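You operate a simulated robot arm through the tools that you are given. There is no shell and no other tool.

You are at the controls of a simulated robot arm. One attempt, no reset.

Task
Put things in order on the low bench. At the end: the brown drier bottle stands where the clear stacked cups stood; the cream fibre packet (marked "NATURAL") from the low bench stands where the purple twine roll stood; the clear stacked cups stands where the cream fibre packet stood; the purple twine roll from the low bench is on the brown taped carton (marked "Quenvar"); whatever was shut is shut again. Leave all else as you found it, and nothing knocked over. Set down upright: twine roll.

The check looks at the end state, three seconds after you hand in, the way a careful person would. Anything else that was tipped, shoved, dropped, spilled or broken makes it a failure.

Robot
A 6-joint arm with a two-finger parallel gripper, fixed in place. Base frame: the origin is on the floor under the middle of its stand, x ahead of it, y to its left, z up; the work surface is at about z = 0.6. Lengths are in m, angles in rad, forces in N, time in s.
With the tool pointing down near the work surface it reaches from about 0.16 to 0.64 m from the base axis. Its first joint turns from -1.152 to 1.152 rad. Payload 2.9 kg.
The TCP is the grasp point between the finger pads, 0.03 m short of the fingertips. In the tool frame z runs along the fingers and y along their closing line. The gripper opens to 0.11 m. The fingers are 0.02 m wide and 0.01 m thick; the gripper's body (0.048 by 0.112 m) begins 0.055 m behind the TCP.
Orientation is that of the tool frame in the base frame, as a unit quaternion [w, x, y, z]. With the fingers straight down and closing along the base's y, the tool's x points along the base's -x, its y along +y and its z along -z.

Tools
- The arm moves only by the tool servo_tool. Its argument "rows" is text: rows parted by semicolons, each of 7 numbers parted by spaces: the turn, a rotation vector about the tool's x, y, z in units of 45 degrees (1.0 is 45 degrees), then the shift along the tool's x, y, z in units of 200 mm (1.0 is 200 mm), then the opening, from 0 (shut) to 1 (fully open). In form: wx wy wz tx ty tz grip; .... A call has 1 to 20 rows; each row is the pose to reach, as a shift and turn from the pose commanded when the call began, along the tool's axes at that moment. A call with a number of a shift or a turn outside -1 to 1 is refused whole. A row lasts 0.2 s, in which the tool goes at most 0.05 m and 0.15 rad; a call with a longer step from one row to the next is refused whole, and so is a gripper value outside its range. A pose out of reach is approached as far as the arm can. The call stops where the force on the tool passes 40 N (or 10 N more than at its start, if that is more) or the arm is blocked; 0.2 s more then pass. Each finger travels about 0.108 m/s and halts on what it meets, pressing with about 25 N; the grip force reading is that of the motor and also rises with nothing between the fingers. The clock runs only during rows and for 0.2 s after the last one: add rows that repeat a pose to give the fingers time. It gives the time, the measured TCP pose, the force on the tool (base axes), the opening and the grip force at its end, in the units of the frame above (readings bear some noise), with the torque about the TCP (base axes, N m) and any sound that the robot's microphone picked up.
- Cameras (640 x 400 px; columns grow to the right, rows downward): "scene" is fixed at [0.0699, 0.4528, 1.3806]; the picture's right is [-0.78, -0.63, 0.00], its down [-0.43, 0.54, -0.72] and it looks along [0.45, -0.56, -0.69] (base axes); focal length 359 px, centre (320, 200). "wrist" rides on the gripper at [0.072, 0.017, -0.103] in the tool frame; the picture's right is [-0.23, 0.97, 0.00], its down [-0.76, -0.18, -0.62] and it looks along [-0.61, -0.14, 0.78] (tool axes); focal length 222 px, centre (320, 200). There is no depth. A picture from a camera that has moved, and an enlarged one, comes with that camera's place and axes in the base frame and with its lens. The place of the scene camera against the robot may be out by one fixed shift of up to 0.025 m in any direction.
- camera(camera): a new picture of that camera. No time passes.
- close_up(camera, box): a new picture of the part [left, top, right, bottom] of that camera's present view, enlarged. No time passes.
- close_job(): hands the job in; it is judged then, once.

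Nothing tells you positions but the pictures and the camera data. Unless the task says otherwise, let go and move clear before handing in.

The tools are called after ">>>" as a command line: name --argument value ..., lists and objects as JSON in quotes. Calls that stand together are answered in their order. servo_tool: Moves the arm, as the interface text tells. Its arguments: {"type":"object","properties":{"rows":{"type":"string"}},"required":["rows"]} The other tools are called the same way: camera (camera) takes a picture; close_up (camera, box) takes an enlarged picture of a part of a camera's view; close_job () hands the job in.

At the start:

```text
clock: 0.0
tcp_pos: [0.4208, 0.1487, 1.0109]
tool_rot: [0.0, 0.0, 1.0, 0.0]
contact_force: [0.0, -0.9, 0.4]
wrist_torque: [0.0, 0.02, 0.02]
gripper_width: 0.1096
grasp_force: 0.1
```

scene: 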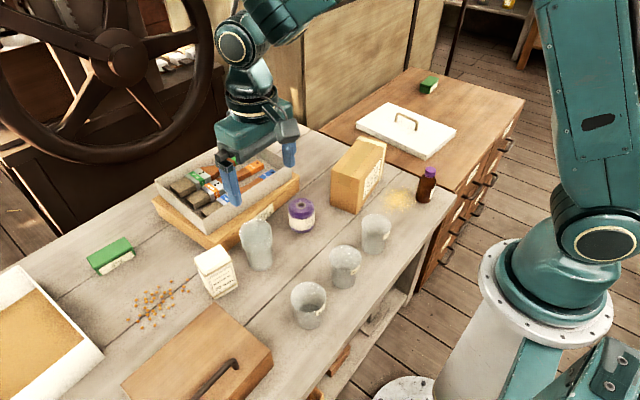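
wrist: 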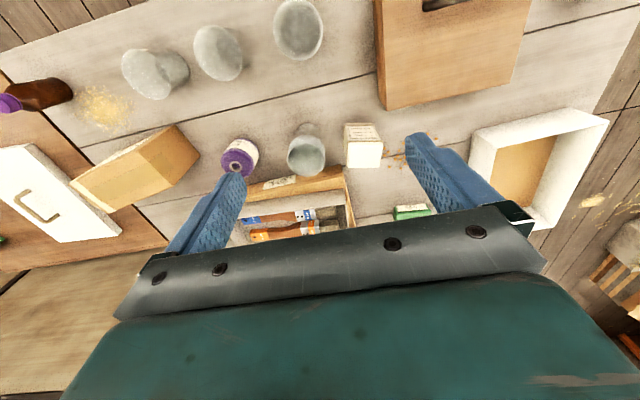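

I see a bench with a tray of items, a purple twine roll, clear cups, a cream packet, cartons, and a brown bottle near the robot end. I'll take enlarged views first to identify everything.

>>> close_up --camera "scene" --box '[140, 120, 300, 220]'

>>> close_up --camera "scene" --box '[180, 190, 340, 290]'

>>> close_up --camera "scene" --box '[280, 130, 440, 230]'

>>> close_up --camera "scene" --box '[260, 200, 420, 300]'

>>> close_up --camera "scene" --box '[80, 220, 320, 400]'

>>> close_up --camera "wrist" --box '[200, 80, 440, 230]'

```text
4.00 times, centred on (220, 170) of scene
camera zoom: at [0.0699, 0.4528, 1.3806], right [-0.78, -0.63, 0.0], down [-0.43, 0.54, -0.72], along [0.45, -0.56, -0.69], focal length 1435 px, centre (720, 320)
```

zoom: 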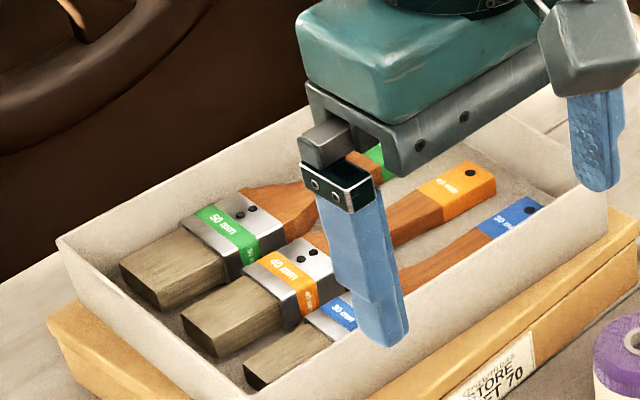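

```text
4.00 times, centred on (260, 240) of scene
camera zoom: at [0.0699, 0.4528, 1.3806], right [-0.78, -0.63, 0.0], down [-0.43, 0.54, -0.72], along [0.45, -0.56, -0.69], focal length 1435 px, centre (560, 40)
```

zoom: 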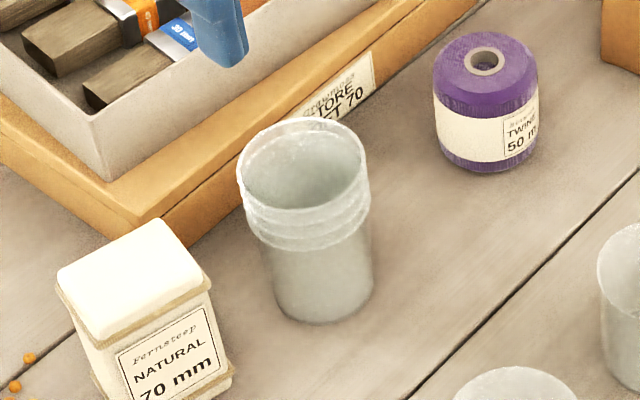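

```text
4.00 times, centred on (360, 180) of scene
camera zoom: at [0.0699, 0.4528, 1.3806], right [-0.78, -0.63, 0.0], down [-0.43, 0.54, -0.72], along [0.45, -0.56, -0.69], focal length 1435 px, centre (160, 280)
```

zoom: 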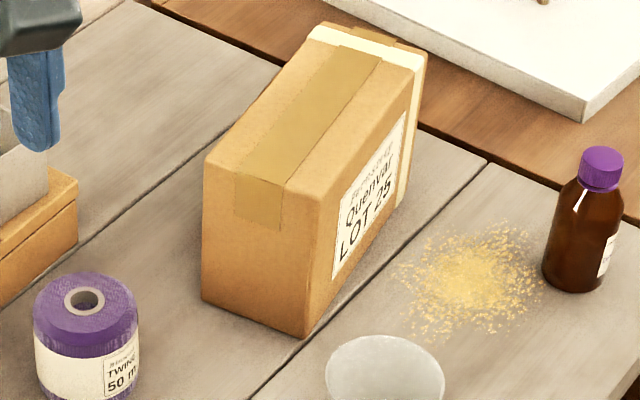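

```text
4.00 times, centred on (340, 250) of scene
camera zoom: at [0.0699, 0.4528, 1.3806], right [-0.78, -0.63, 0.0], down [-0.43, 0.54, -0.72], along [0.45, -0.56, -0.69], focal length 1435 px, centre (240, 0)
```

zoom: 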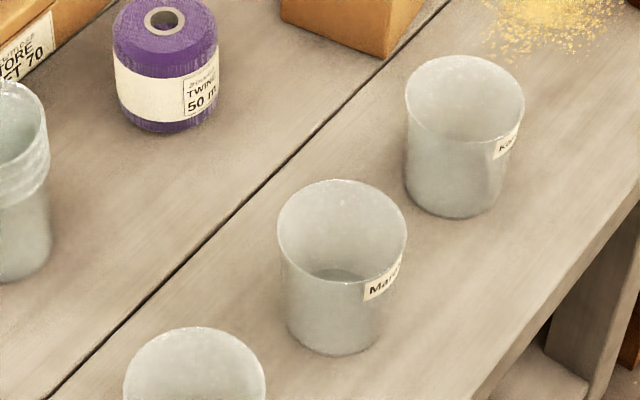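

```text
2.22 times, centred on (200, 310) of scene
camera zoom: at [0.0699, 0.4528, 1.3806], right [-0.78, -0.63, 0.0], down [-0.43, 0.54, -0.72], along [0.45, -0.56, -0.69], focal length 797 px, centre (587, -44)
```

zoom: 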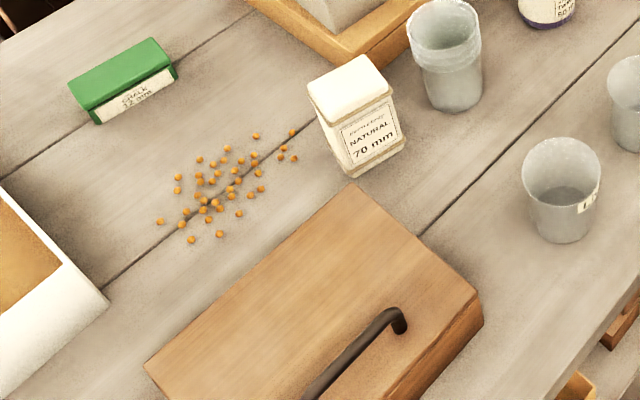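

```text
2.67 times, centred on (320, 155) of wrist
camera zoom: at [0.3489, 0.1645, 1.1155], right [0.23, 0.97, 0.0], down [0.76, -0.18, 0.62], along [0.61, -0.14, -0.78], focal length 592 px, centre (320, 320)
```

zoom: 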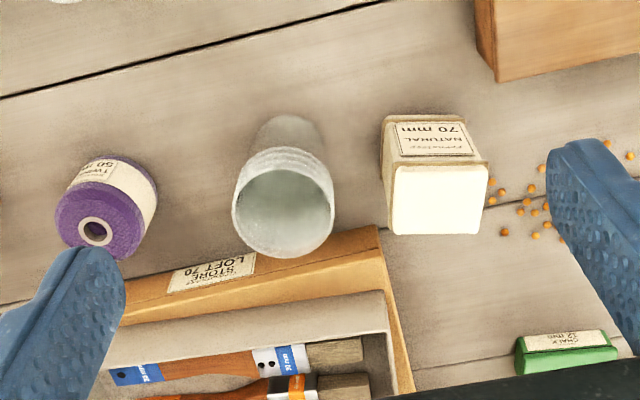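

The four things to move are all in view: the twine at about (0.556, -0.084), the cup stack at about (0.54, 0.10), the packet left of it, and the bottle at about (0.32, -0.38). The Quenvar carton's top is near (0.51, -0.29, 0.736). I'll move the arm back so the wrist camera can measure the twine and carton better.

>>> servo_tool --rows "0 0 0 0.1 -0.165 0.0917 1; 0 0 0 0.2 -0.33 0.1833 1; 0 0 0 0.3 -0.495 0.275 1; 0 0 0 0.4 -0.66 0.3667 1; 0 0 0 0.5 -0.825 0.4583 1; 0 0 0 0.6 -0.99 0.55 1; 0 0 0 0.6 -0.99 0.55 1"

>>> camera --camera "wrist"

>>> camera --camera "scene"

```text
clock: 1.6
tcp_pos: [0.3003, -0.051, 0.9035]
tool_rot: [0.0, 0.0, 1.0, 0.0]
contact_force: [-0.2, 0.2, 0.0]
wrist_torque: [0.01, 0.04, -0.01]
gripper_width: 0.1101
grasp_force: 0.1
```

```text
taken
camera wrist: at [0.2289, -0.0347, 1.0064], right [0.23, 0.97, 0.0], down [0.76, -0.18, 0.62], along [0.61, -0.14, -0.78], focal length 222 px, centre (320, 200)
```

wrist: 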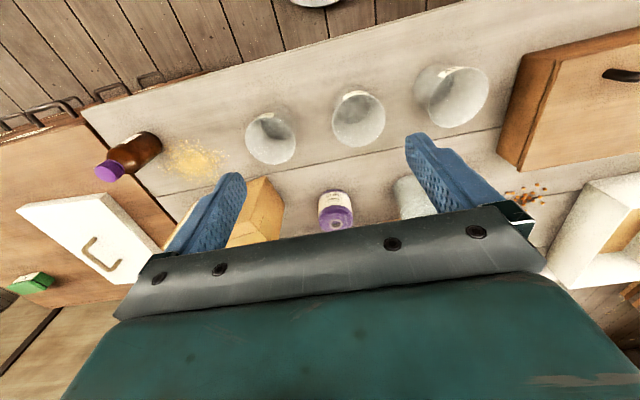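

```text
taken
```

scene: 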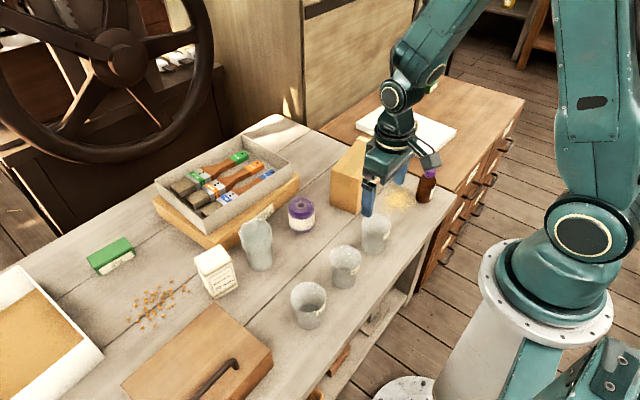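

The gripper hides the lower half of the wrist picture, so objects need to sit in the upper part. I'll enlarge this view, then look again from further forward.

>>> close_up --camera "wrist" --box '[240, 150, 400, 250]'

>>> close_up --camera "wrist" --box '[80, 110, 240, 210]'

>>> close_up --camera "scene" --box '[140, 110, 300, 210]'

>>> servo_tool --rows "0 0 0 -0.2 0 0 1; 0 0 0 -0.4 0 0 1; 0 0 0 -0.6 0 0 1; 0 0 0 -0.6 0 0 1"

>>> camera --camera "wrist"

>>> close_up --camera "wrist" --box '[240, 100, 400, 200]'

>>> close_up --camera "wrist" --box '[120, 80, 280, 180]'

>>> close_up --camera "wrist" --box '[320, 80, 480, 180]'

```text
4.00 times, centred on (320, 200) of wrist
camera zoom: at [0.2289, -0.0347, 1.0064], right [0.23, 0.97, 0.0], down [0.76, -0.18, 0.62], along [0.61, -0.14, -0.78], focal length 888 px, centre (320, 200)
```

zoom: 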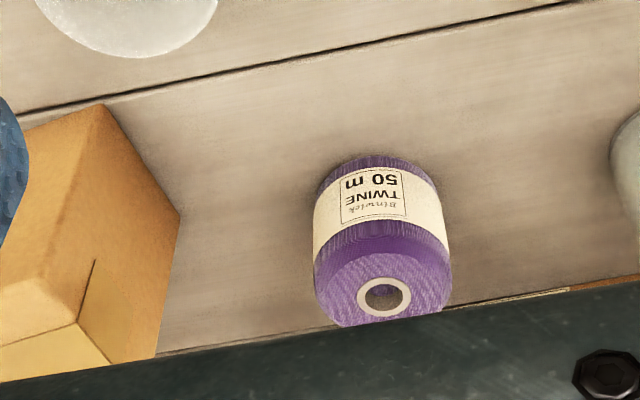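

```text
4.00 times, centred on (160, 160) of wrist
camera zoom: at [0.2289, -0.0347, 1.0064], right [0.23, 0.97, 0.0], down [0.76, -0.18, 0.62], along [0.61, -0.14, -0.78], focal length 888 px, centre (960, 360)
```

zoom: 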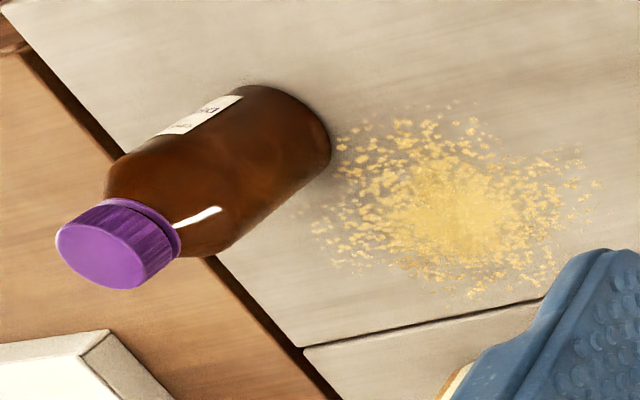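

```text
4.00 times, centred on (220, 160) of scene
camera zoom: at [0.0699, 0.4527, 1.3806], right [-0.78, -0.63, 0.0], down [-0.43, 0.54, -0.72], along [0.45, -0.56, -0.69], focal length 1435 px, centre (720, 360)
```

zoom: 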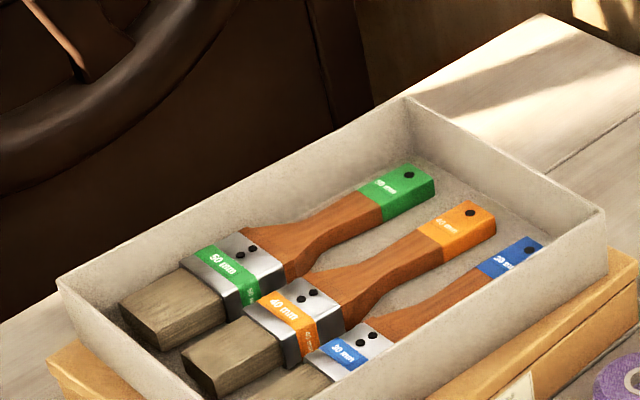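

```text
clock: 2.6
tcp_pos: [0.4199, -0.0496, 0.9023]
tool_rot: [0.0, 0.0, 1.0, 0.0]
contact_force: [0.3, 0.1, 0.8]
wrist_torque: [0.0, 0.02, 0.03]
gripper_width: 0.1102
grasp_force: 0.0
```

```text
taken
camera wrist: at [0.3483, -0.0329, 1.0064], right [0.23, 0.97, 0.0], down [0.76, -0.18, 0.62], along [0.61, -0.14, -0.78], focal length 222 px, centre (320, 200)
```

wrist: 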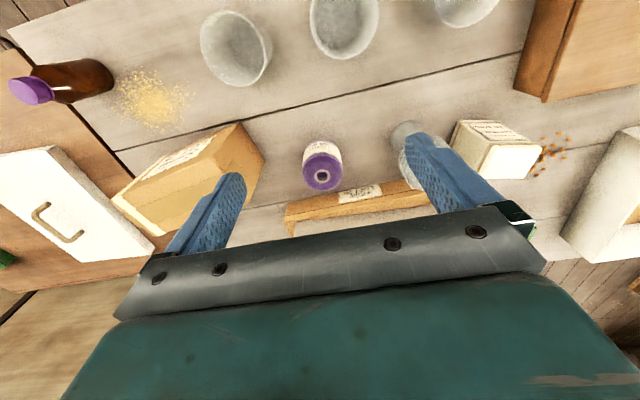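

```text
4.00 times, centred on (320, 150) of wrist
camera zoom: at [0.3483, -0.0329, 1.0064], right [0.23, 0.97, 0.0], down [0.76, -0.18, 0.62], along [0.61, -0.14, -0.78], focal length 888 px, centre (320, 400)
```

zoom: 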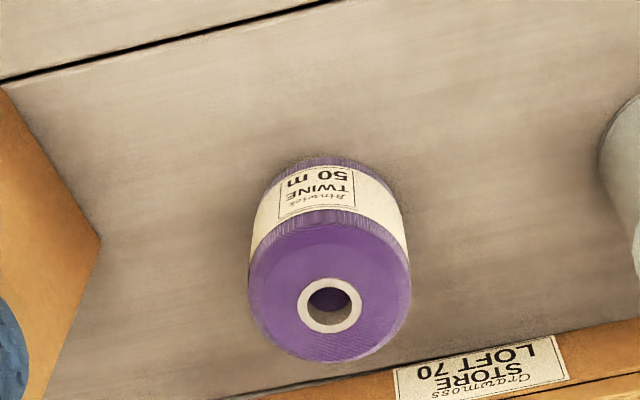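

```text
4.00 times, centred on (200, 130) of wrist
camera zoom: at [0.3483, -0.0329, 1.0064], right [0.23, 0.97, 0.0], down [0.76, -0.18, 0.62], along [0.61, -0.14, -0.78], focal length 888 px, centre (800, 480)
```

zoom: 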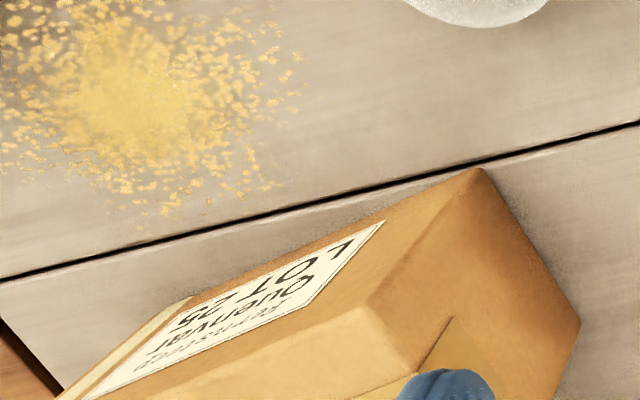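

```text
4.00 times, centred on (400, 130) of wrist
camera zoom: at [0.3483, -0.0329, 1.0064], right [0.23, 0.97, 0.0], down [0.76, -0.18, 0.62], along [0.61, -0.14, -0.78], focal length 888 px, centre (0, 480)
```

zoom: 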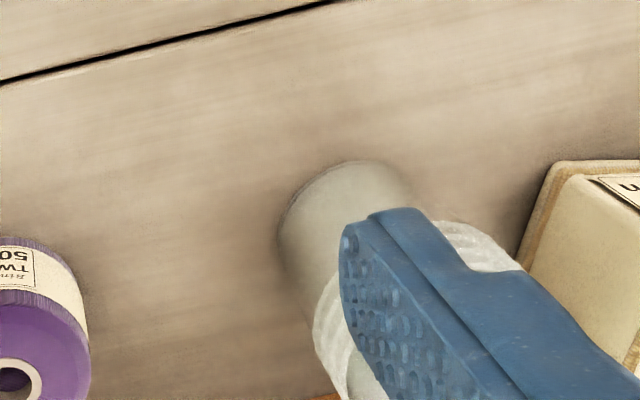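

The twine triangulates well: top centre (0.5505, -0.077, 0.682), about 0.071 across. The Quenvar carton's top is at z≈0.737, centred near (0.509, -0.290) and turned slightly. I'll go above the twine with the fingers open and check.

>>> servo_tool --rows "0 0 0 -0.13 -0.027 0.123 1; 0 0 0 -0.26 -0.054 0.246 1; 0 0 0 -0.39 -0.081 0.369 1; 0 0 0 -0.52 -0.108 0.492 1; 0 0 0 -0.65 -0.135 0.615 1; 0 0 0 -0.65 -0.135 0.615 1"

>>> camera --camera "wrist"

>>> camera --camera "scene"

```text
clock: 4.0
tcp_pos: [0.5512, -0.0769, 0.7789]
tool_rot: [0.0, 0.0, 1.0, 0.0]
contact_force: [0.5, -0.7, 0.4]
wrist_torque: [0.0, -0.03, 0.0]
gripper_width: 0.11
grasp_force: 0.0
```

```text
taken
camera wrist: at [0.4793, -0.0605, 0.8828], right [0.23, 0.97, 0.0], down [0.76, -0.18, 0.62], along [0.61, -0.14, -0.78], focal length 222 px, centre (320, 200)
```

wrist: 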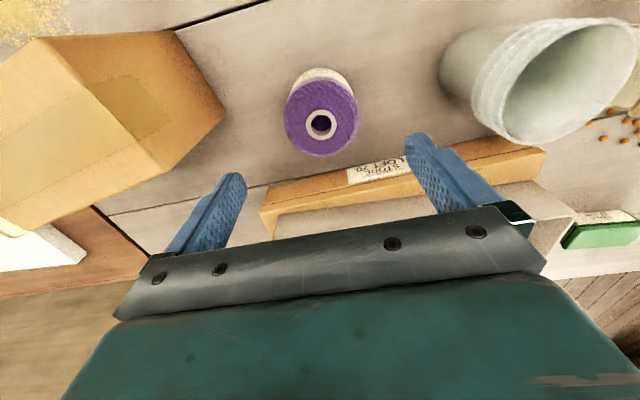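

```text
taken
```

scene: 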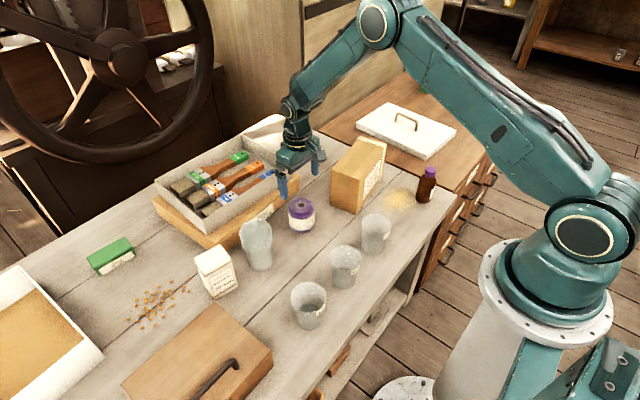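

The twine sits centred between the fingers. I'll lower to grasp height at z≈0.65 and close.

>>> servo_tool --rows "0 0 0 0 0 0.16 1; 0 0 0 0 0 0.32 1; 0 0 0 0 0 0.48 1; 0 0 0 0 0 0.6 1; 0 0 0 0 0 0.64 1; 0 0 0 0 0 0.64 1; 0 0 0 0 0 0.64 0.6; 0 0 0 0 0 0.64 0.4; 0 0 0 0 0 0.64 0.4; 0 0 0 0 0 0.64 0.4"

>>> camera --camera "wrist"

>>> camera --camera "scene"

```text
clock: 6.2
tcp_pos: [0.5505, -0.0777, 0.6512]
tool_rot: [0.001, 0.0, 1.0, 0.0]
contact_force: [0.2, -0.6, -0.2]
wrist_torque: [-0.02, 0.0, 0.03]
gripper_width: 0.0732
grasp_force: 24.9
```

```text
taken
camera wrist: at [0.4791, -0.0609, 0.755], right [0.23, 0.97, 0.0], down [0.76, -0.18, 0.62], along [0.61, -0.14, -0.78], focal length 222 px, centre (320, 200)
```

wrist: 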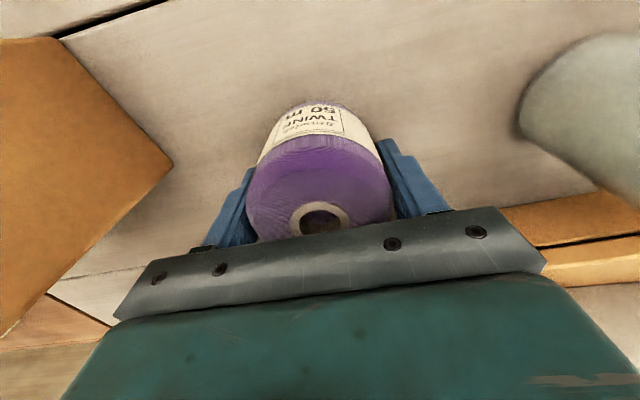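

```text
taken
```

scene: 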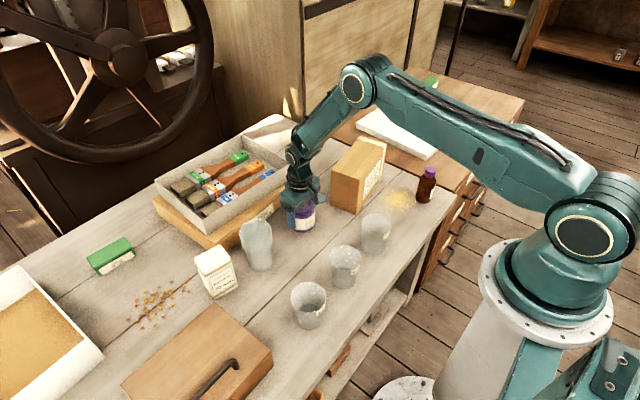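

The twine is gripped (width 0.073). I'll lift it straight up.

>>> servo_tool --rows "0 0 0 0 0 -0.05 0.4; 0 0 0 0 0 -0.15 0.4; 0 0 0 0 0 -0.3 0.4; 0 0 0 0 0 -0.45 0.4; 0 0 0 0 0 -0.6 0.4; 0 0 0 0 0 -0.75 0.4; 0 0 0 0 0 -0.9 0.4; 0 0 0 0 0 -1 0.4; 0 0 0 0 0 -1 0.4"

>>> camera --camera "wrist"

>>> camera --camera "scene"

```text
clock: 8.2
tcp_pos: [0.55, -0.0754, 0.8504]
tool_rot: [0.0, 0.0, 1.0, 0.0]
contact_force: [-0.3, -1.2, -2.0]
wrist_torque: [-0.01, 0.01, -0.01]
gripper_width: 0.073
grasp_force: 25.0
```

```text
taken
camera wrist: at [0.4785, -0.0603, 0.9548], right [0.23, 0.97, 0.0], down [0.76, -0.18, 0.62], along [0.61, -0.14, -0.78], focal length 222 px, centre (320, 200)
```

wrist: 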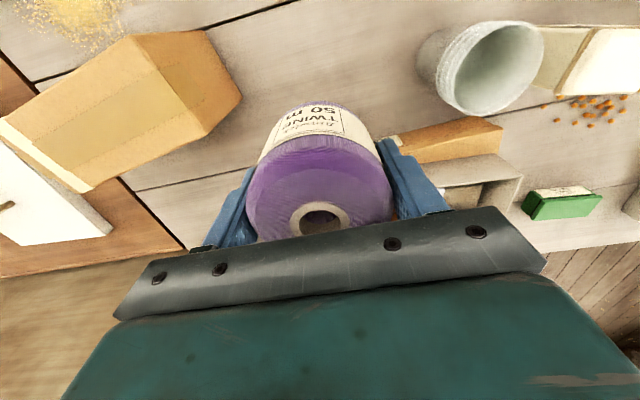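

```text
taken
```

scene: 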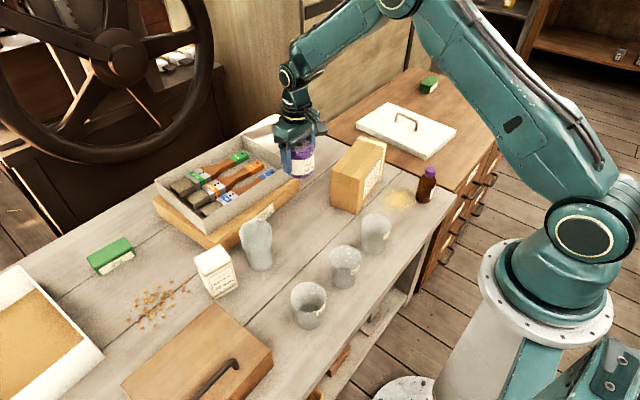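

The twine is lifted and held upright. I'll measure the carton's top from this clear view before carrying over.

>>> close_up --camera "wrist" --box '[0, 10, 256, 210]'

>>> close_up --camera "wrist" --box '[400, 0, 640, 150]'

```text
2.00 times, centred on (128, 110) of wrist
camera zoom: at [0.4785, -0.0603, 0.9548], right [0.23, 0.97, 0.0], down [0.76, -0.18, 0.62], along [0.61, -0.14, -0.78], focal length 444 px, centre (704, 380)
```

zoom: 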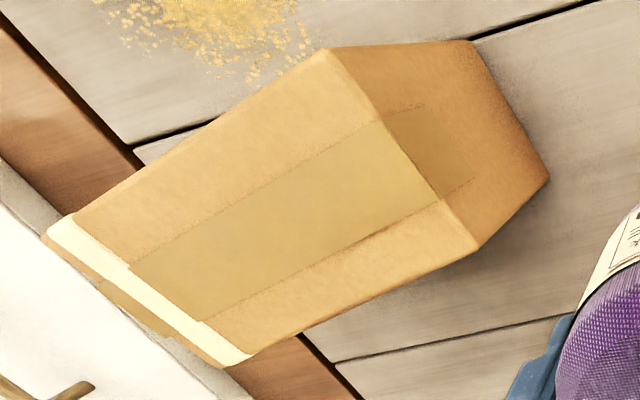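

```text
2.67 times, centred on (520, 75) of wrist
camera zoom: at [0.4785, -0.0603, 0.9548], right [0.23, 0.97, 0.0], down [0.76, -0.18, 0.62], along [0.61, -0.14, -0.78], focal length 592 px, centre (-213, 533)
```

zoom: 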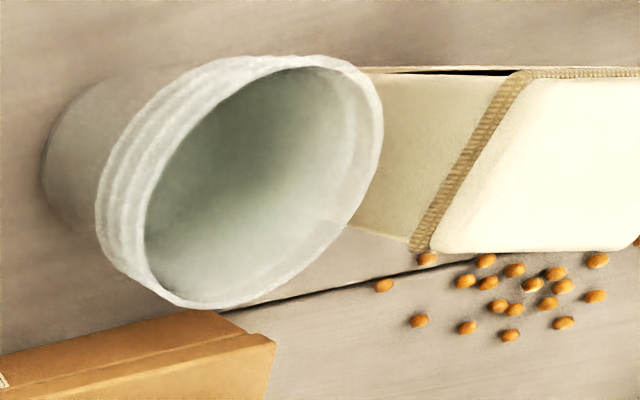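

The carton's top centre is (0.510, -0.295). I'll set the twine at about (0.508, -0.278), a little towards the near end and clear of the white strip. First I carry it over at this height.

>>> servo_tool --rows "0 0 0 0.015 -0.08 0 0.4; 0 0 0 0.05 -0.24 0 0.4; 0 0 0 0.09 -0.42 0 0.4; 0 0 0 0.13 -0.6 0 0.4; 0 0 0 0.17 -0.78 0 0.4; 0 0 0 0.2 -0.94 0 0.4; 0 0 0 0.2125 -1 0 0.4; 0 0 0 0.2125 -1 0 0.4; 0 0 0 0.2125 -1 0 0.4"

>>> camera --camera "wrist"

>>> close_up --camera "scene" --box '[280, 80, 440, 230]'

```text
clock: 10.2
tcp_pos: [0.5082, -0.2749, 0.8501]
tool_rot: [0.0, 0.001, 1.0, 0.0]
contact_force: [0.1, -0.5, -1.0]
wrist_torque: [0.01, 0.01, 0.02]
gripper_width: 0.0734
grasp_force: 24.9
```

```text
taken
camera wrist: at [0.4362, -0.2605, 0.954], right [0.23, 0.97, 0.0], down [0.76, -0.18, 0.62], along [0.61, -0.14, -0.78], focal length 222 px, centre (320, 200)
```

wrist: 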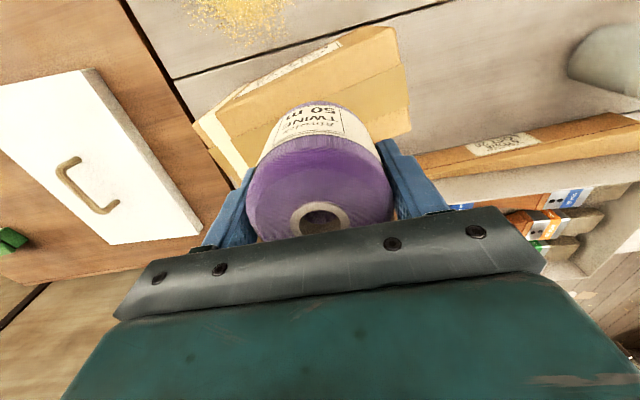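

```text
2.67 times, centred on (360, 155) of scene
camera zoom: at [0.0699, 0.4527, 1.3806], right [-0.78, -0.63, 0.0], down [-0.43, 0.54, -0.72], along [0.45, -0.56, -0.69], focal length 957 px, centre (213, 320)
```

zoom: 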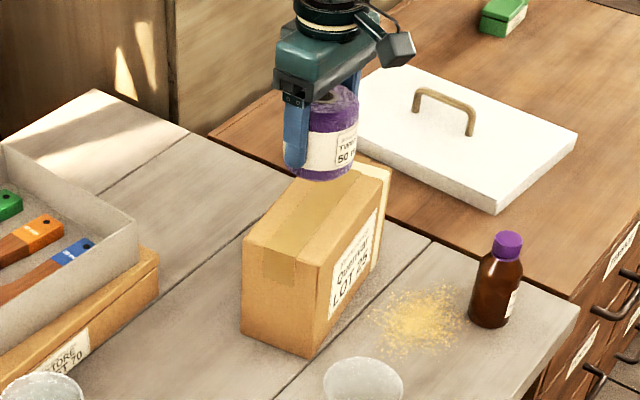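

The twine hangs over the carton's top. I'll lower it to just above contact.

>>> servo_tool --rows "0 0 0 0 0 0.08 0.4; 0 0 0 0 0 0.16 0.4; 0 0 0 0 0 0.23 0.4; 0 0 0 0 0 0.27 0.4; 0 0 0 0 0 0.29 0.4; 0 0 0 0 0 0.3 0.4; 0 0 0 0 0 0.3 0.4"

>>> close_up --camera "scene" --box '[300, 120, 420, 220]'

>>> close_up --camera "wrist" --box '[160, 0, 480, 200]'

```text
clock: 11.8
tcp_pos: [0.5072, -0.2773, 0.791]
tool_rot: [0.0, 0.001, 1.0, -0.001]
contact_force: [-1.4, 0.1, 3.0]
wrist_torque: [0.12, 0.1, 0.04]
gripper_width: 0.0733
grasp_force: 25.1
```

```text
4.00 times, centred on (360, 170) of scene
camera zoom: at [0.0698, 0.4528, 1.3806], right [-0.78, -0.63, 0.0], down [-0.43, 0.54, -0.72], along [0.45, -0.56, -0.69], focal length 1435 px, centre (160, 320)
```

zoom: 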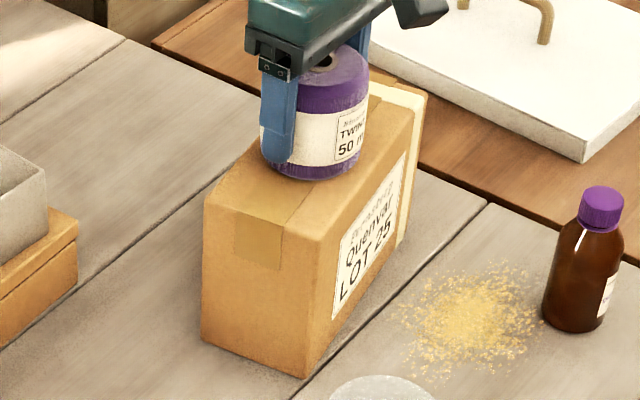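

```text
2.00 times, centred on (320, 100) of wrist
camera zoom: at [0.4368, -0.2608, 0.8948], right [0.23, 0.97, 0.0], down [0.76, -0.18, 0.62], along [0.61, -0.14, -0.78], focal length 444 px, centre (320, 400)
```

zoom: 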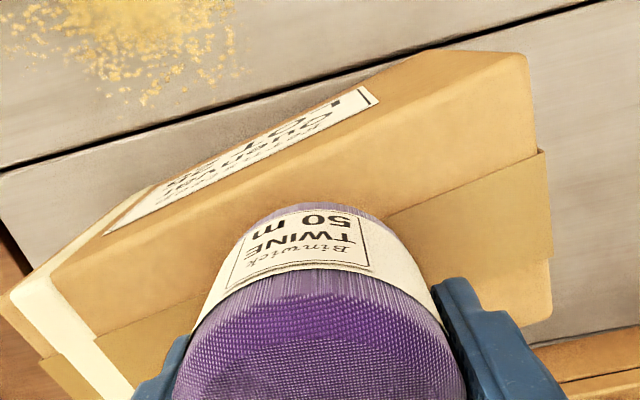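

The upward force shows the twine is resting on the carton. I'll open gradually and lift away.

>>> servo_tool --rows "0 0 0 0 0 0 0.6; 0 0 0 0 0 0 0.66; 0 0 0 0 0 0 0.7; 0 0 0 0 0 0 0.8; 0 0 0 0 0 0 0.95; 0 0 0 0 0 0 0.95; 0 0 0 0 0 -0.1 0.95; 0 0 0 0 0 -0.25 0.95; 0 0 0 0 0 -0.45 0.95; 0 0 0 0 0 -0.65 0.95; 0 0 0 0 0 -0.65 0.95"

>>> close_up --camera "scene" --box '[280, 90, 440, 230]'

>>> camera --camera "wrist"

```text
clock: 14.2
tcp_pos: [0.5059, -0.2774, 0.9212]
tool_rot: [-0.001, -0.001, 1.0, 0.0]
contact_force: [0.8, -0.7, 0.6]
wrist_torque: [0.0, 0.0, 0.0]
gripper_width: 0.1046
grasp_force: 0.1
```

```text
2.86 times, centred on (360, 160) of scene
camera zoom: at [0.0699, 0.4528, 1.3806], right [-0.78, -0.63, 0.0], down [-0.43, 0.54, -0.72], along [0.45, -0.56, -0.69], focal length 1025 px, centre (206, 314)
```

zoom: 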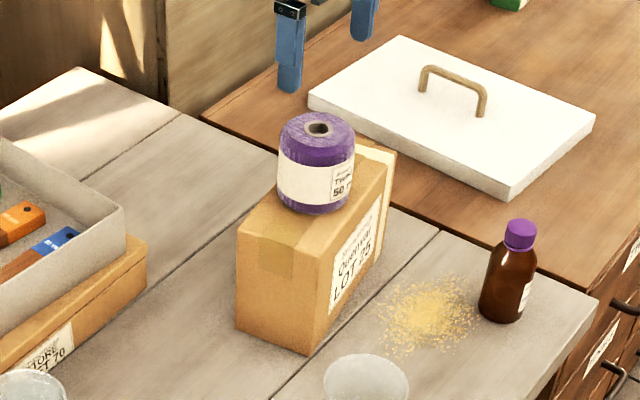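

```text
taken
camera wrist: at [0.435, -0.2607, 1.0246], right [0.23, 0.97, 0.0], down [0.76, -0.18, 0.62], along [0.61, -0.14, -0.78], focal length 222 px, centre (320, 200)
```

wrist: 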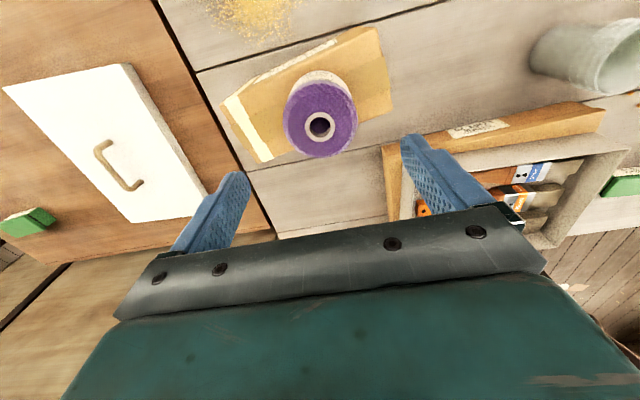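

The twine stands upright on the carton. Next I go back over the middle to measure the packet and the cup stack.

>>> servo_tool --rows "0 0 0 0.1 0.2 0 1; 0 0 0 0.2 0.4 0 1; 0 0 0 0.3 0.6 0 1; 0 0 0 0.4 0.8 0 1; 0 0 0 0.5 1 0 1; 0 0 0 0.5 1 0 1"

>>> servo_tool --rows "0 0 0 0 0.2 0 1; 0 0 0 0 0.4 0 1; 0 0 0 0 0.6 0 1; 0 0 0 0 0.8 0 1; 0 0 0 0 1 0 1; 0 0 0 0 1 0 1"

>>> camera --camera "wrist"

>>> close_up --camera "wrist" --box '[240, 60, 400, 160]'

>>> close_up --camera "wrist" --box '[320, 60, 480, 160]'

```text
clock: 15.6
tcp_pos: [0.4073, -0.0765, 0.9201]
tool_rot: [0.0, -0.001, 1.0, 0.0]
contact_force: [-0.7, 0.9, 0.2]
wrist_torque: [0.0, -0.02, -0.03]
gripper_width: 0.1098
grasp_force: 0.0
```

```text
clock: 17.0
tcp_pos: [0.4076, 0.1248, 0.9213]
tool_rot: [0.0, 0.0, 1.0, 0.0]
contact_force: [-0.4, 0.0, 0.5]
wrist_torque: [0.02, 0.01, -0.02]
gripper_width: 0.1102
grasp_force: 0.1
```

```text
taken
camera wrist: at [0.3371, 0.1393, 1.0249], right [0.23, 0.97, 0.0], down [0.76, -0.18, 0.62], along [0.61, -0.14, -0.78], focal length 222 px, centre (320, 200)
```

wrist: 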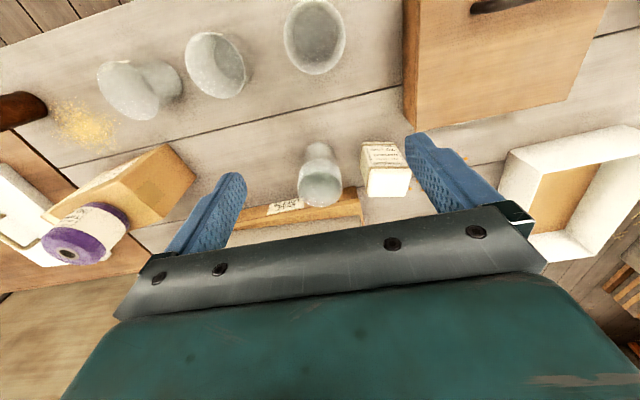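

```text
4.00 times, centred on (320, 110) of wrist
camera zoom: at [0.3371, 0.1393, 1.0249], right [0.23, 0.97, 0.0], down [0.76, -0.18, 0.62], along [0.61, -0.14, -0.78], focal length 888 px, centre (320, 560)
```

zoom: 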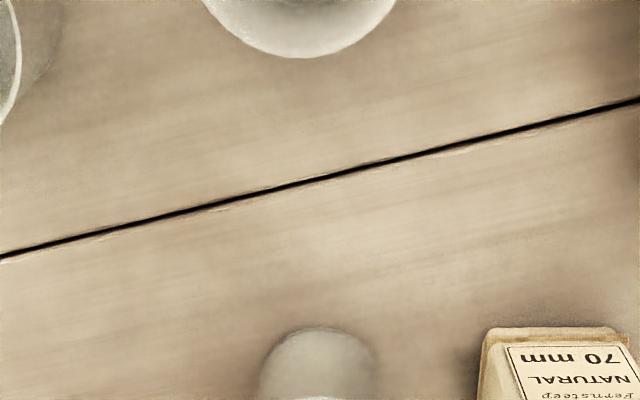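

```text
4.00 times, centred on (400, 110) of wrist
camera zoom: at [0.3371, 0.1393, 1.0249], right [0.23, 0.97, 0.0], down [0.76, -0.18, 0.62], along [0.61, -0.14, -0.78], focal length 888 px, centre (0, 560)
```

zoom: 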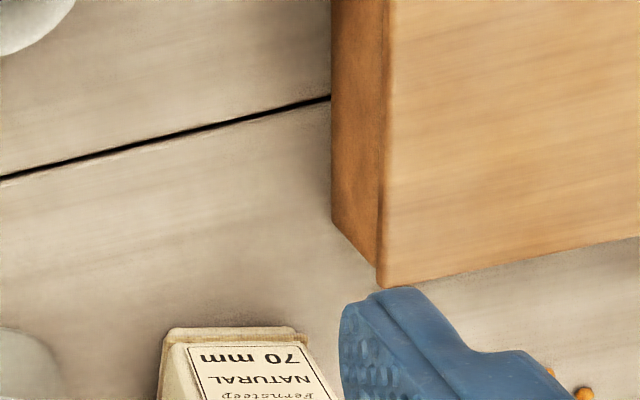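

I'll move forward a little so the packet and cups come into the clear part of the wrist view.

>>> close_up --camera "wrist" --box '[280, 120, 440, 220]'

>>> servo_tool --rows "0 0 0 -0.2 0.05 0 1; 0 0 0 -0.4 0.1 0 1; 0 0 0 -0.5 0.15 0 1; 0 0 0 -0.5 0.15 0 1"

>>> camera --camera "wrist"

>>> close_up --camera "wrist" --box '[280, 60, 440, 160]'

>>> close_up --camera "scene" --box '[180, 200, 300, 300]'

```text
4.00 times, centred on (360, 170) of wrist
camera zoom: at [0.3371, 0.1393, 1.0249], right [0.23, 0.97, 0.0], down [0.76, -0.18, 0.62], along [0.61, -0.14, -0.78], focal length 888 px, centre (160, 320)
```

zoom: 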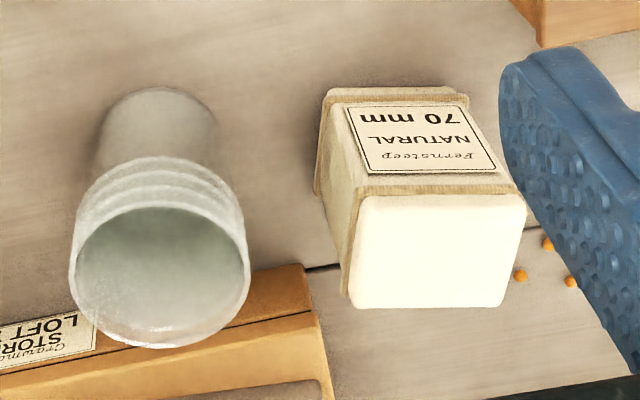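

```text
clock: 18.0
tcp_pos: [0.5092, 0.1525, 0.9214]
tool_rot: [0.0, 0.001, 1.0, 0.0]
contact_force: [-0.1, -0.3, 0.4]
wrist_torque: [-0.01, 0.02, -0.02]
gripper_width: 0.1099
grasp_force: 0.0
```

```text
taken
camera wrist: at [0.4377, 0.1691, 1.0245], right [0.23, 0.97, 0.0], down [0.76, -0.18, 0.62], along [0.61, -0.14, -0.78], focal length 222 px, centre (320, 200)
```

wrist: 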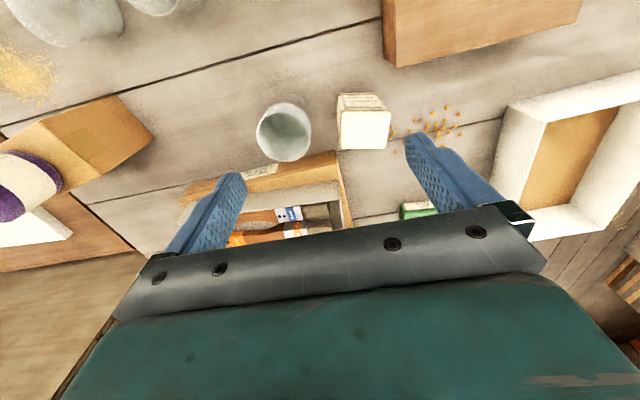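

```text
4.00 times, centred on (360, 110) of wrist
camera zoom: at [0.4377, 0.1691, 1.0245], right [0.23, 0.97, 0.0], down [0.76, -0.18, 0.62], along [0.61, -0.14, -0.78], focal length 888 px, centre (160, 560)
```

zoom: 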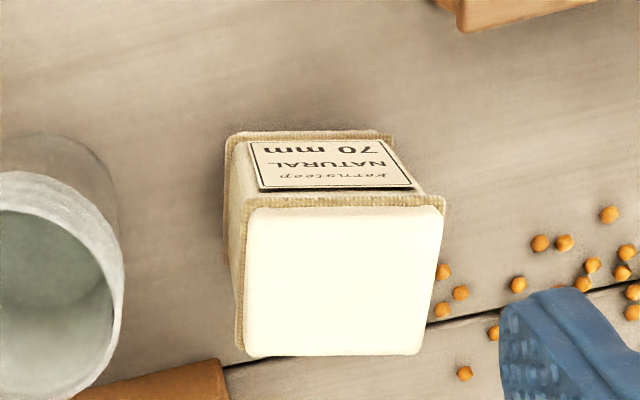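

```text
4.00 times, centred on (240, 250) of scene
camera zoom: at [0.0699, 0.4528, 1.3806], right [-0.78, -0.63, 0.0], down [-0.43, 0.54, -0.72], along [0.45, -0.56, -0.69], focal length 1435 px, centre (640, 0)
```

zoom: 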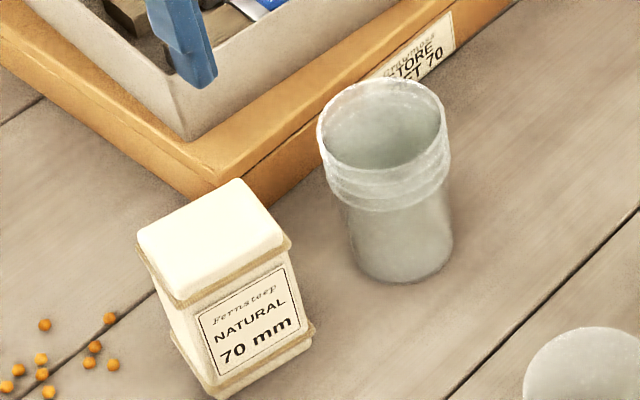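

The packet's top centre triangulates to (0.570, 0.2035, 0.712), about 0.065 × 0.052 and turned about -12°. The cup stack is near (0.538, 0.094). I'll measure the cups here, then go above the packet with matching yaw.

>>> close_up --camera "wrist" --box '[220, 80, 380, 180]'

>>> servo_tool --rows "0 0 0.0667 -0.0756 0.064 0.1518 0.9; 0 0 0.1333 -0.1512 0.128 0.3035 0.9; 0 0 0.2 -0.2269 0.192 0.4553 0.9; 0 0 0.2667 -0.3025 0.256 0.607 0.9; 0 0 0.2667 -0.3025 0.256 0.607 0.9"

>>> camera --camera "wrist"

>>> close_up --camera "scene" --box '[140, 140, 340, 300]'

```text
4.00 times, centred on (300, 130) of wrist
camera zoom: at [0.4377, 0.1691, 1.0245], right [0.23, 0.97, 0.0], down [0.76, -0.18, 0.62], along [0.61, -0.14, -0.78], focal length 888 px, centre (400, 480)
```

zoom: 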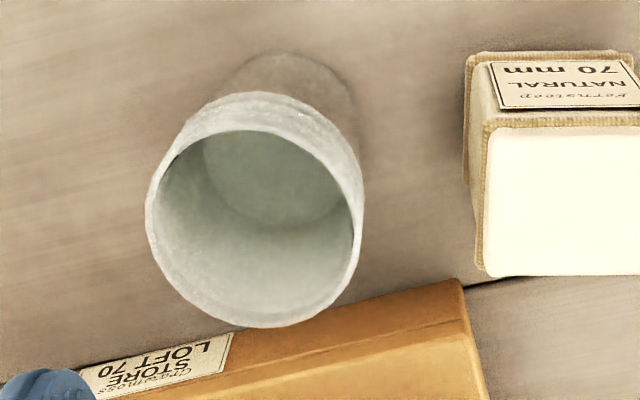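

```text
clock: 19.2
tcp_pos: [0.5685, 0.2049, 0.7984]
tool_rot: [-0.001, 0.104, 0.995, 0.0]
contact_force: [0.2, -0.2, -0.4]
wrist_torque: [0.0, 0.01, 0.0]
gripper_width: 0.0989
grasp_force: 0.1
```

```text
taken
camera wrist: at [0.5024, 0.2357, 0.9024], right [0.43, 0.91, 0.0], down [0.71, -0.33, 0.62], along [0.56, -0.27, -0.78], focal length 222 px, centre (320, 200)
```

wrist: 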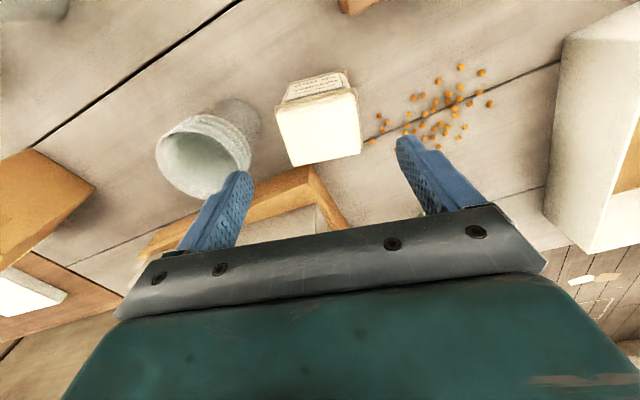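

```text
2.50 times, centred on (240, 220) of scene
camera zoom: at [0.0699, 0.4528, 1.3806], right [-0.78, -0.63, 0.0], down [-0.43, 0.54, -0.72], along [0.45, -0.56, -0.69], focal length 897 px, centre (520, 150)
```

zoom: 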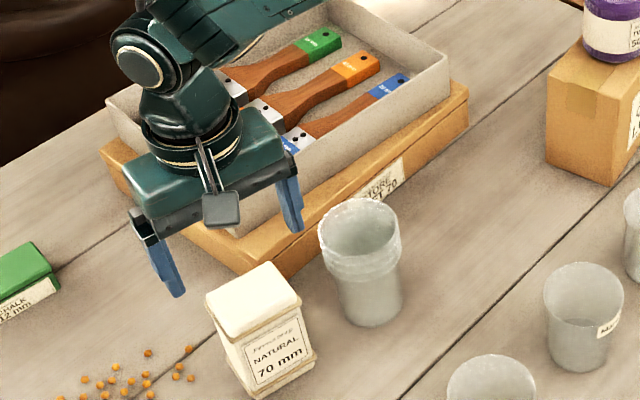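

The packet is aligned between the fingers within about 1 mm and the cup stack is clear. I'll go down to z≈0.67 and close.

>>> servo_tool --rows "0 0 0 0 0 0.15 0.9; 0 0 0 0 0 0.3 0.9; 0 0 0 0 0 0.45 0.9; 0 0 0 0 0 0.57 0.9; 0 0 0 0 0 0.63 0.9; 0 0 0 0 0 0.645 0.9; 0 0 0 0 0 0.645 0.7; 0 0 0 0 0 0.645 0.5; 0 0 0 0 0 0.645 0.35; 0 0 0 0 0 0.645 0.35; 0 0 0 0 0 0.645 0.35"

>>> camera --camera "wrist"

>>> close_up --camera "scene" --box '[140, 160, 340, 300]'

```text
clock: 21.6
tcp_pos: [0.5686, 0.2038, 0.6702]
tool_rot: [0.0, 0.104, 0.995, 0.0]
contact_force: [0.2, -0.2, -0.4]
wrist_torque: [-0.02, 0.02, 0.0]
gripper_width: 0.0699
grasp_force: 24.9
```

```text
taken
camera wrist: at [0.5022, 0.2349, 0.774], right [0.42, 0.91, 0.0], down [0.71, -0.33, 0.62], along [0.56, -0.27, -0.78], focal length 222 px, centre (320, 200)
```

wrist: 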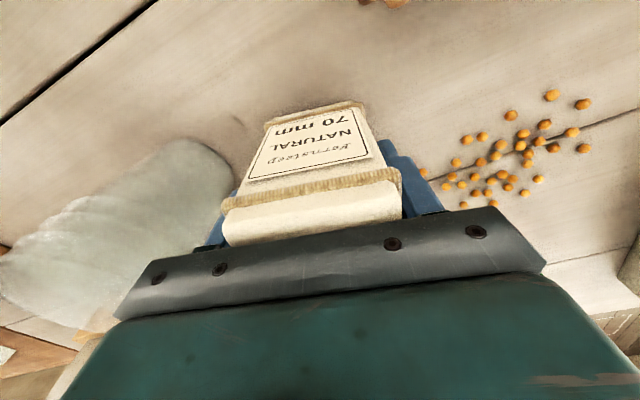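

```text
2.86 times, centred on (240, 230) of scene
camera zoom: at [0.0699, 0.4528, 1.3806], right [-0.78, -0.63, 0.0], down [-0.43, 0.54, -0.72], along [0.45, -0.56, -0.69], focal length 1025 px, centre (549, 114)
```

zoom: 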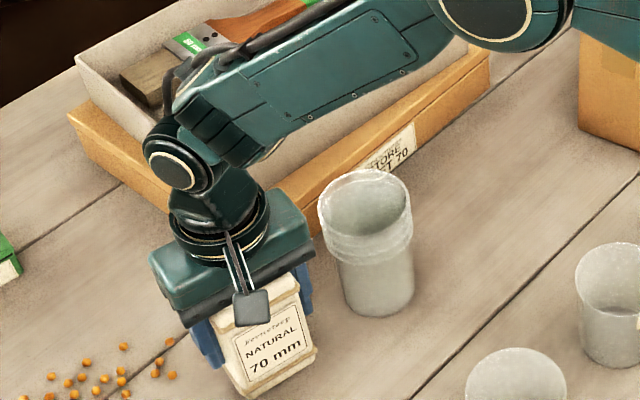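

The packet is gripped. I'll lift it straight up 0.2 m.

>>> servo_tool --rows "0 0 0 0 0 -0.04 0.35; 0 0 0 0 0 -0.12 0.35; 0 0 0 0 0 -0.26 0.35; 0 0 0 0 0 -0.41 0.35; 0 0 0 0 0 -0.56 0.35; 0 0 0 0 0 -0.71 0.35; 0 0 0 0 0 -0.86 0.35; 0 0 0 0 0 -1 0.35; 0 0 0 0 0 -1 0.35"

>>> camera --camera "wrist"

>>> camera --camera "scene"

```text
clock: 23.6
tcp_pos: [0.5692, 0.2037, 0.871]
tool_rot: [0.0, 0.103, 0.995, 0.0]
contact_force: [-0.5, -1.1, -1.6]
wrist_torque: [-0.01, 0.0, 0.02]
gripper_width: 0.0699
grasp_force: 24.8
```

```text
taken
camera wrist: at [0.5024, 0.2349, 0.975], right [0.42, 0.91, 0.0], down [0.71, -0.33, 0.62], along [0.56, -0.26, -0.78], focal length 222 px, centre (320, 200)
```

wrist: 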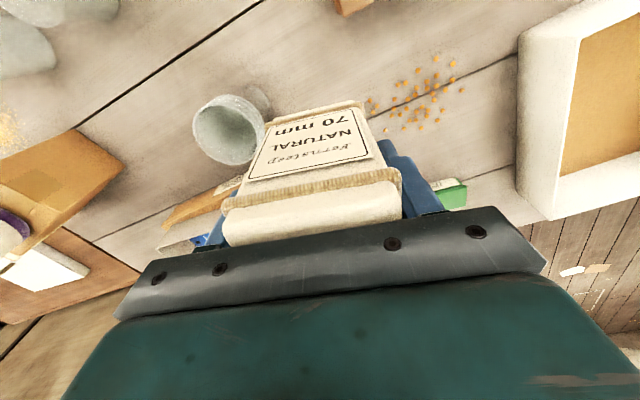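

```text
taken
```

scene: 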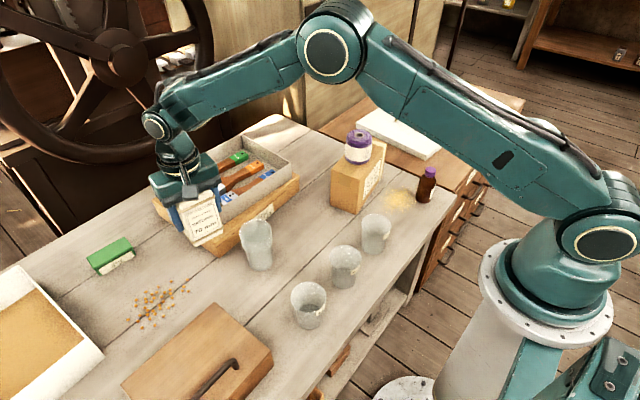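

The packet is held upright with its base near z 0.80, above the cup stack. I'll carry it to the twine's old spot (0.5505, -0.077).

>>> servo_tool --rows "0 0 0 -0.01 -0.07 0 0.35; 0 0 0 -0.03 -0.21 0 0.35; 0 0 0 -0.05 -0.36 0 0.35; 0 0 0 -0.07 -0.52 0 0.35; 0 0 0 -0.095 -0.68 0 0.35; 0 0 0 -0.12 -0.84 0 0.35; 0 0 0 -0.14 -0.98 0 0.35; 0 0 0 -0.14 -0.98 0 0.35"

>>> servo_tool --rows "0 0 0 -0.01 -0.07 0 0.35; 0 0 0 -0.03 -0.21 0 0.35; 0 0 0 -0.05 -0.34 0 0.35; 0 0 0 -0.06 -0.4125 0 0.35; 0 0 0 -0.06 -0.4125 0 0.35; 0 0 0 -0.06 -0.4125 0 0.35"

>>> camera --camera "wrist"

>>> camera --camera "scene"

```text
clock: 25.4
tcp_pos: [0.5553, 0.0073, 0.8714]
tool_rot: [0.001, 0.105, 0.995, -0.001]
contact_force: [0.5, -0.1, -1.5]
wrist_torque: [0.01, -0.03, 0.01]
gripper_width: 0.0699
grasp_force: 24.9
```

```text
clock: 26.8
tcp_pos: [0.5493, -0.0768, 0.8709]
tool_rot: [0.0, 0.105, 0.995, 0.0]
contact_force: [-0.5, -0.6, -1.8]
wrist_torque: [0.0, -0.01, 0.0]
gripper_width: 0.0699
grasp_force: 24.7
```

```text
taken
camera wrist: at [0.4833, -0.0455, 0.9742], right [0.42, 0.91, 0.0], down [0.71, -0.33, 0.62], along [0.56, -0.26, -0.78], focal length 222 px, centre (320, 200)
```

wrist: 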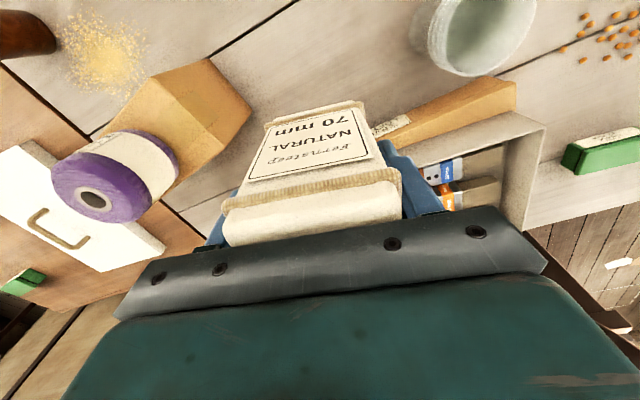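

```text
taken
```

scene: 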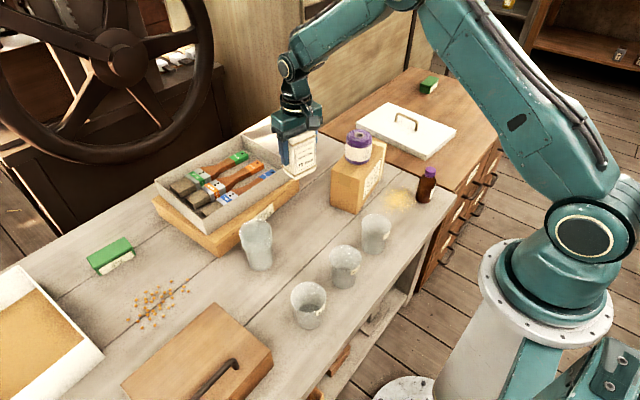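

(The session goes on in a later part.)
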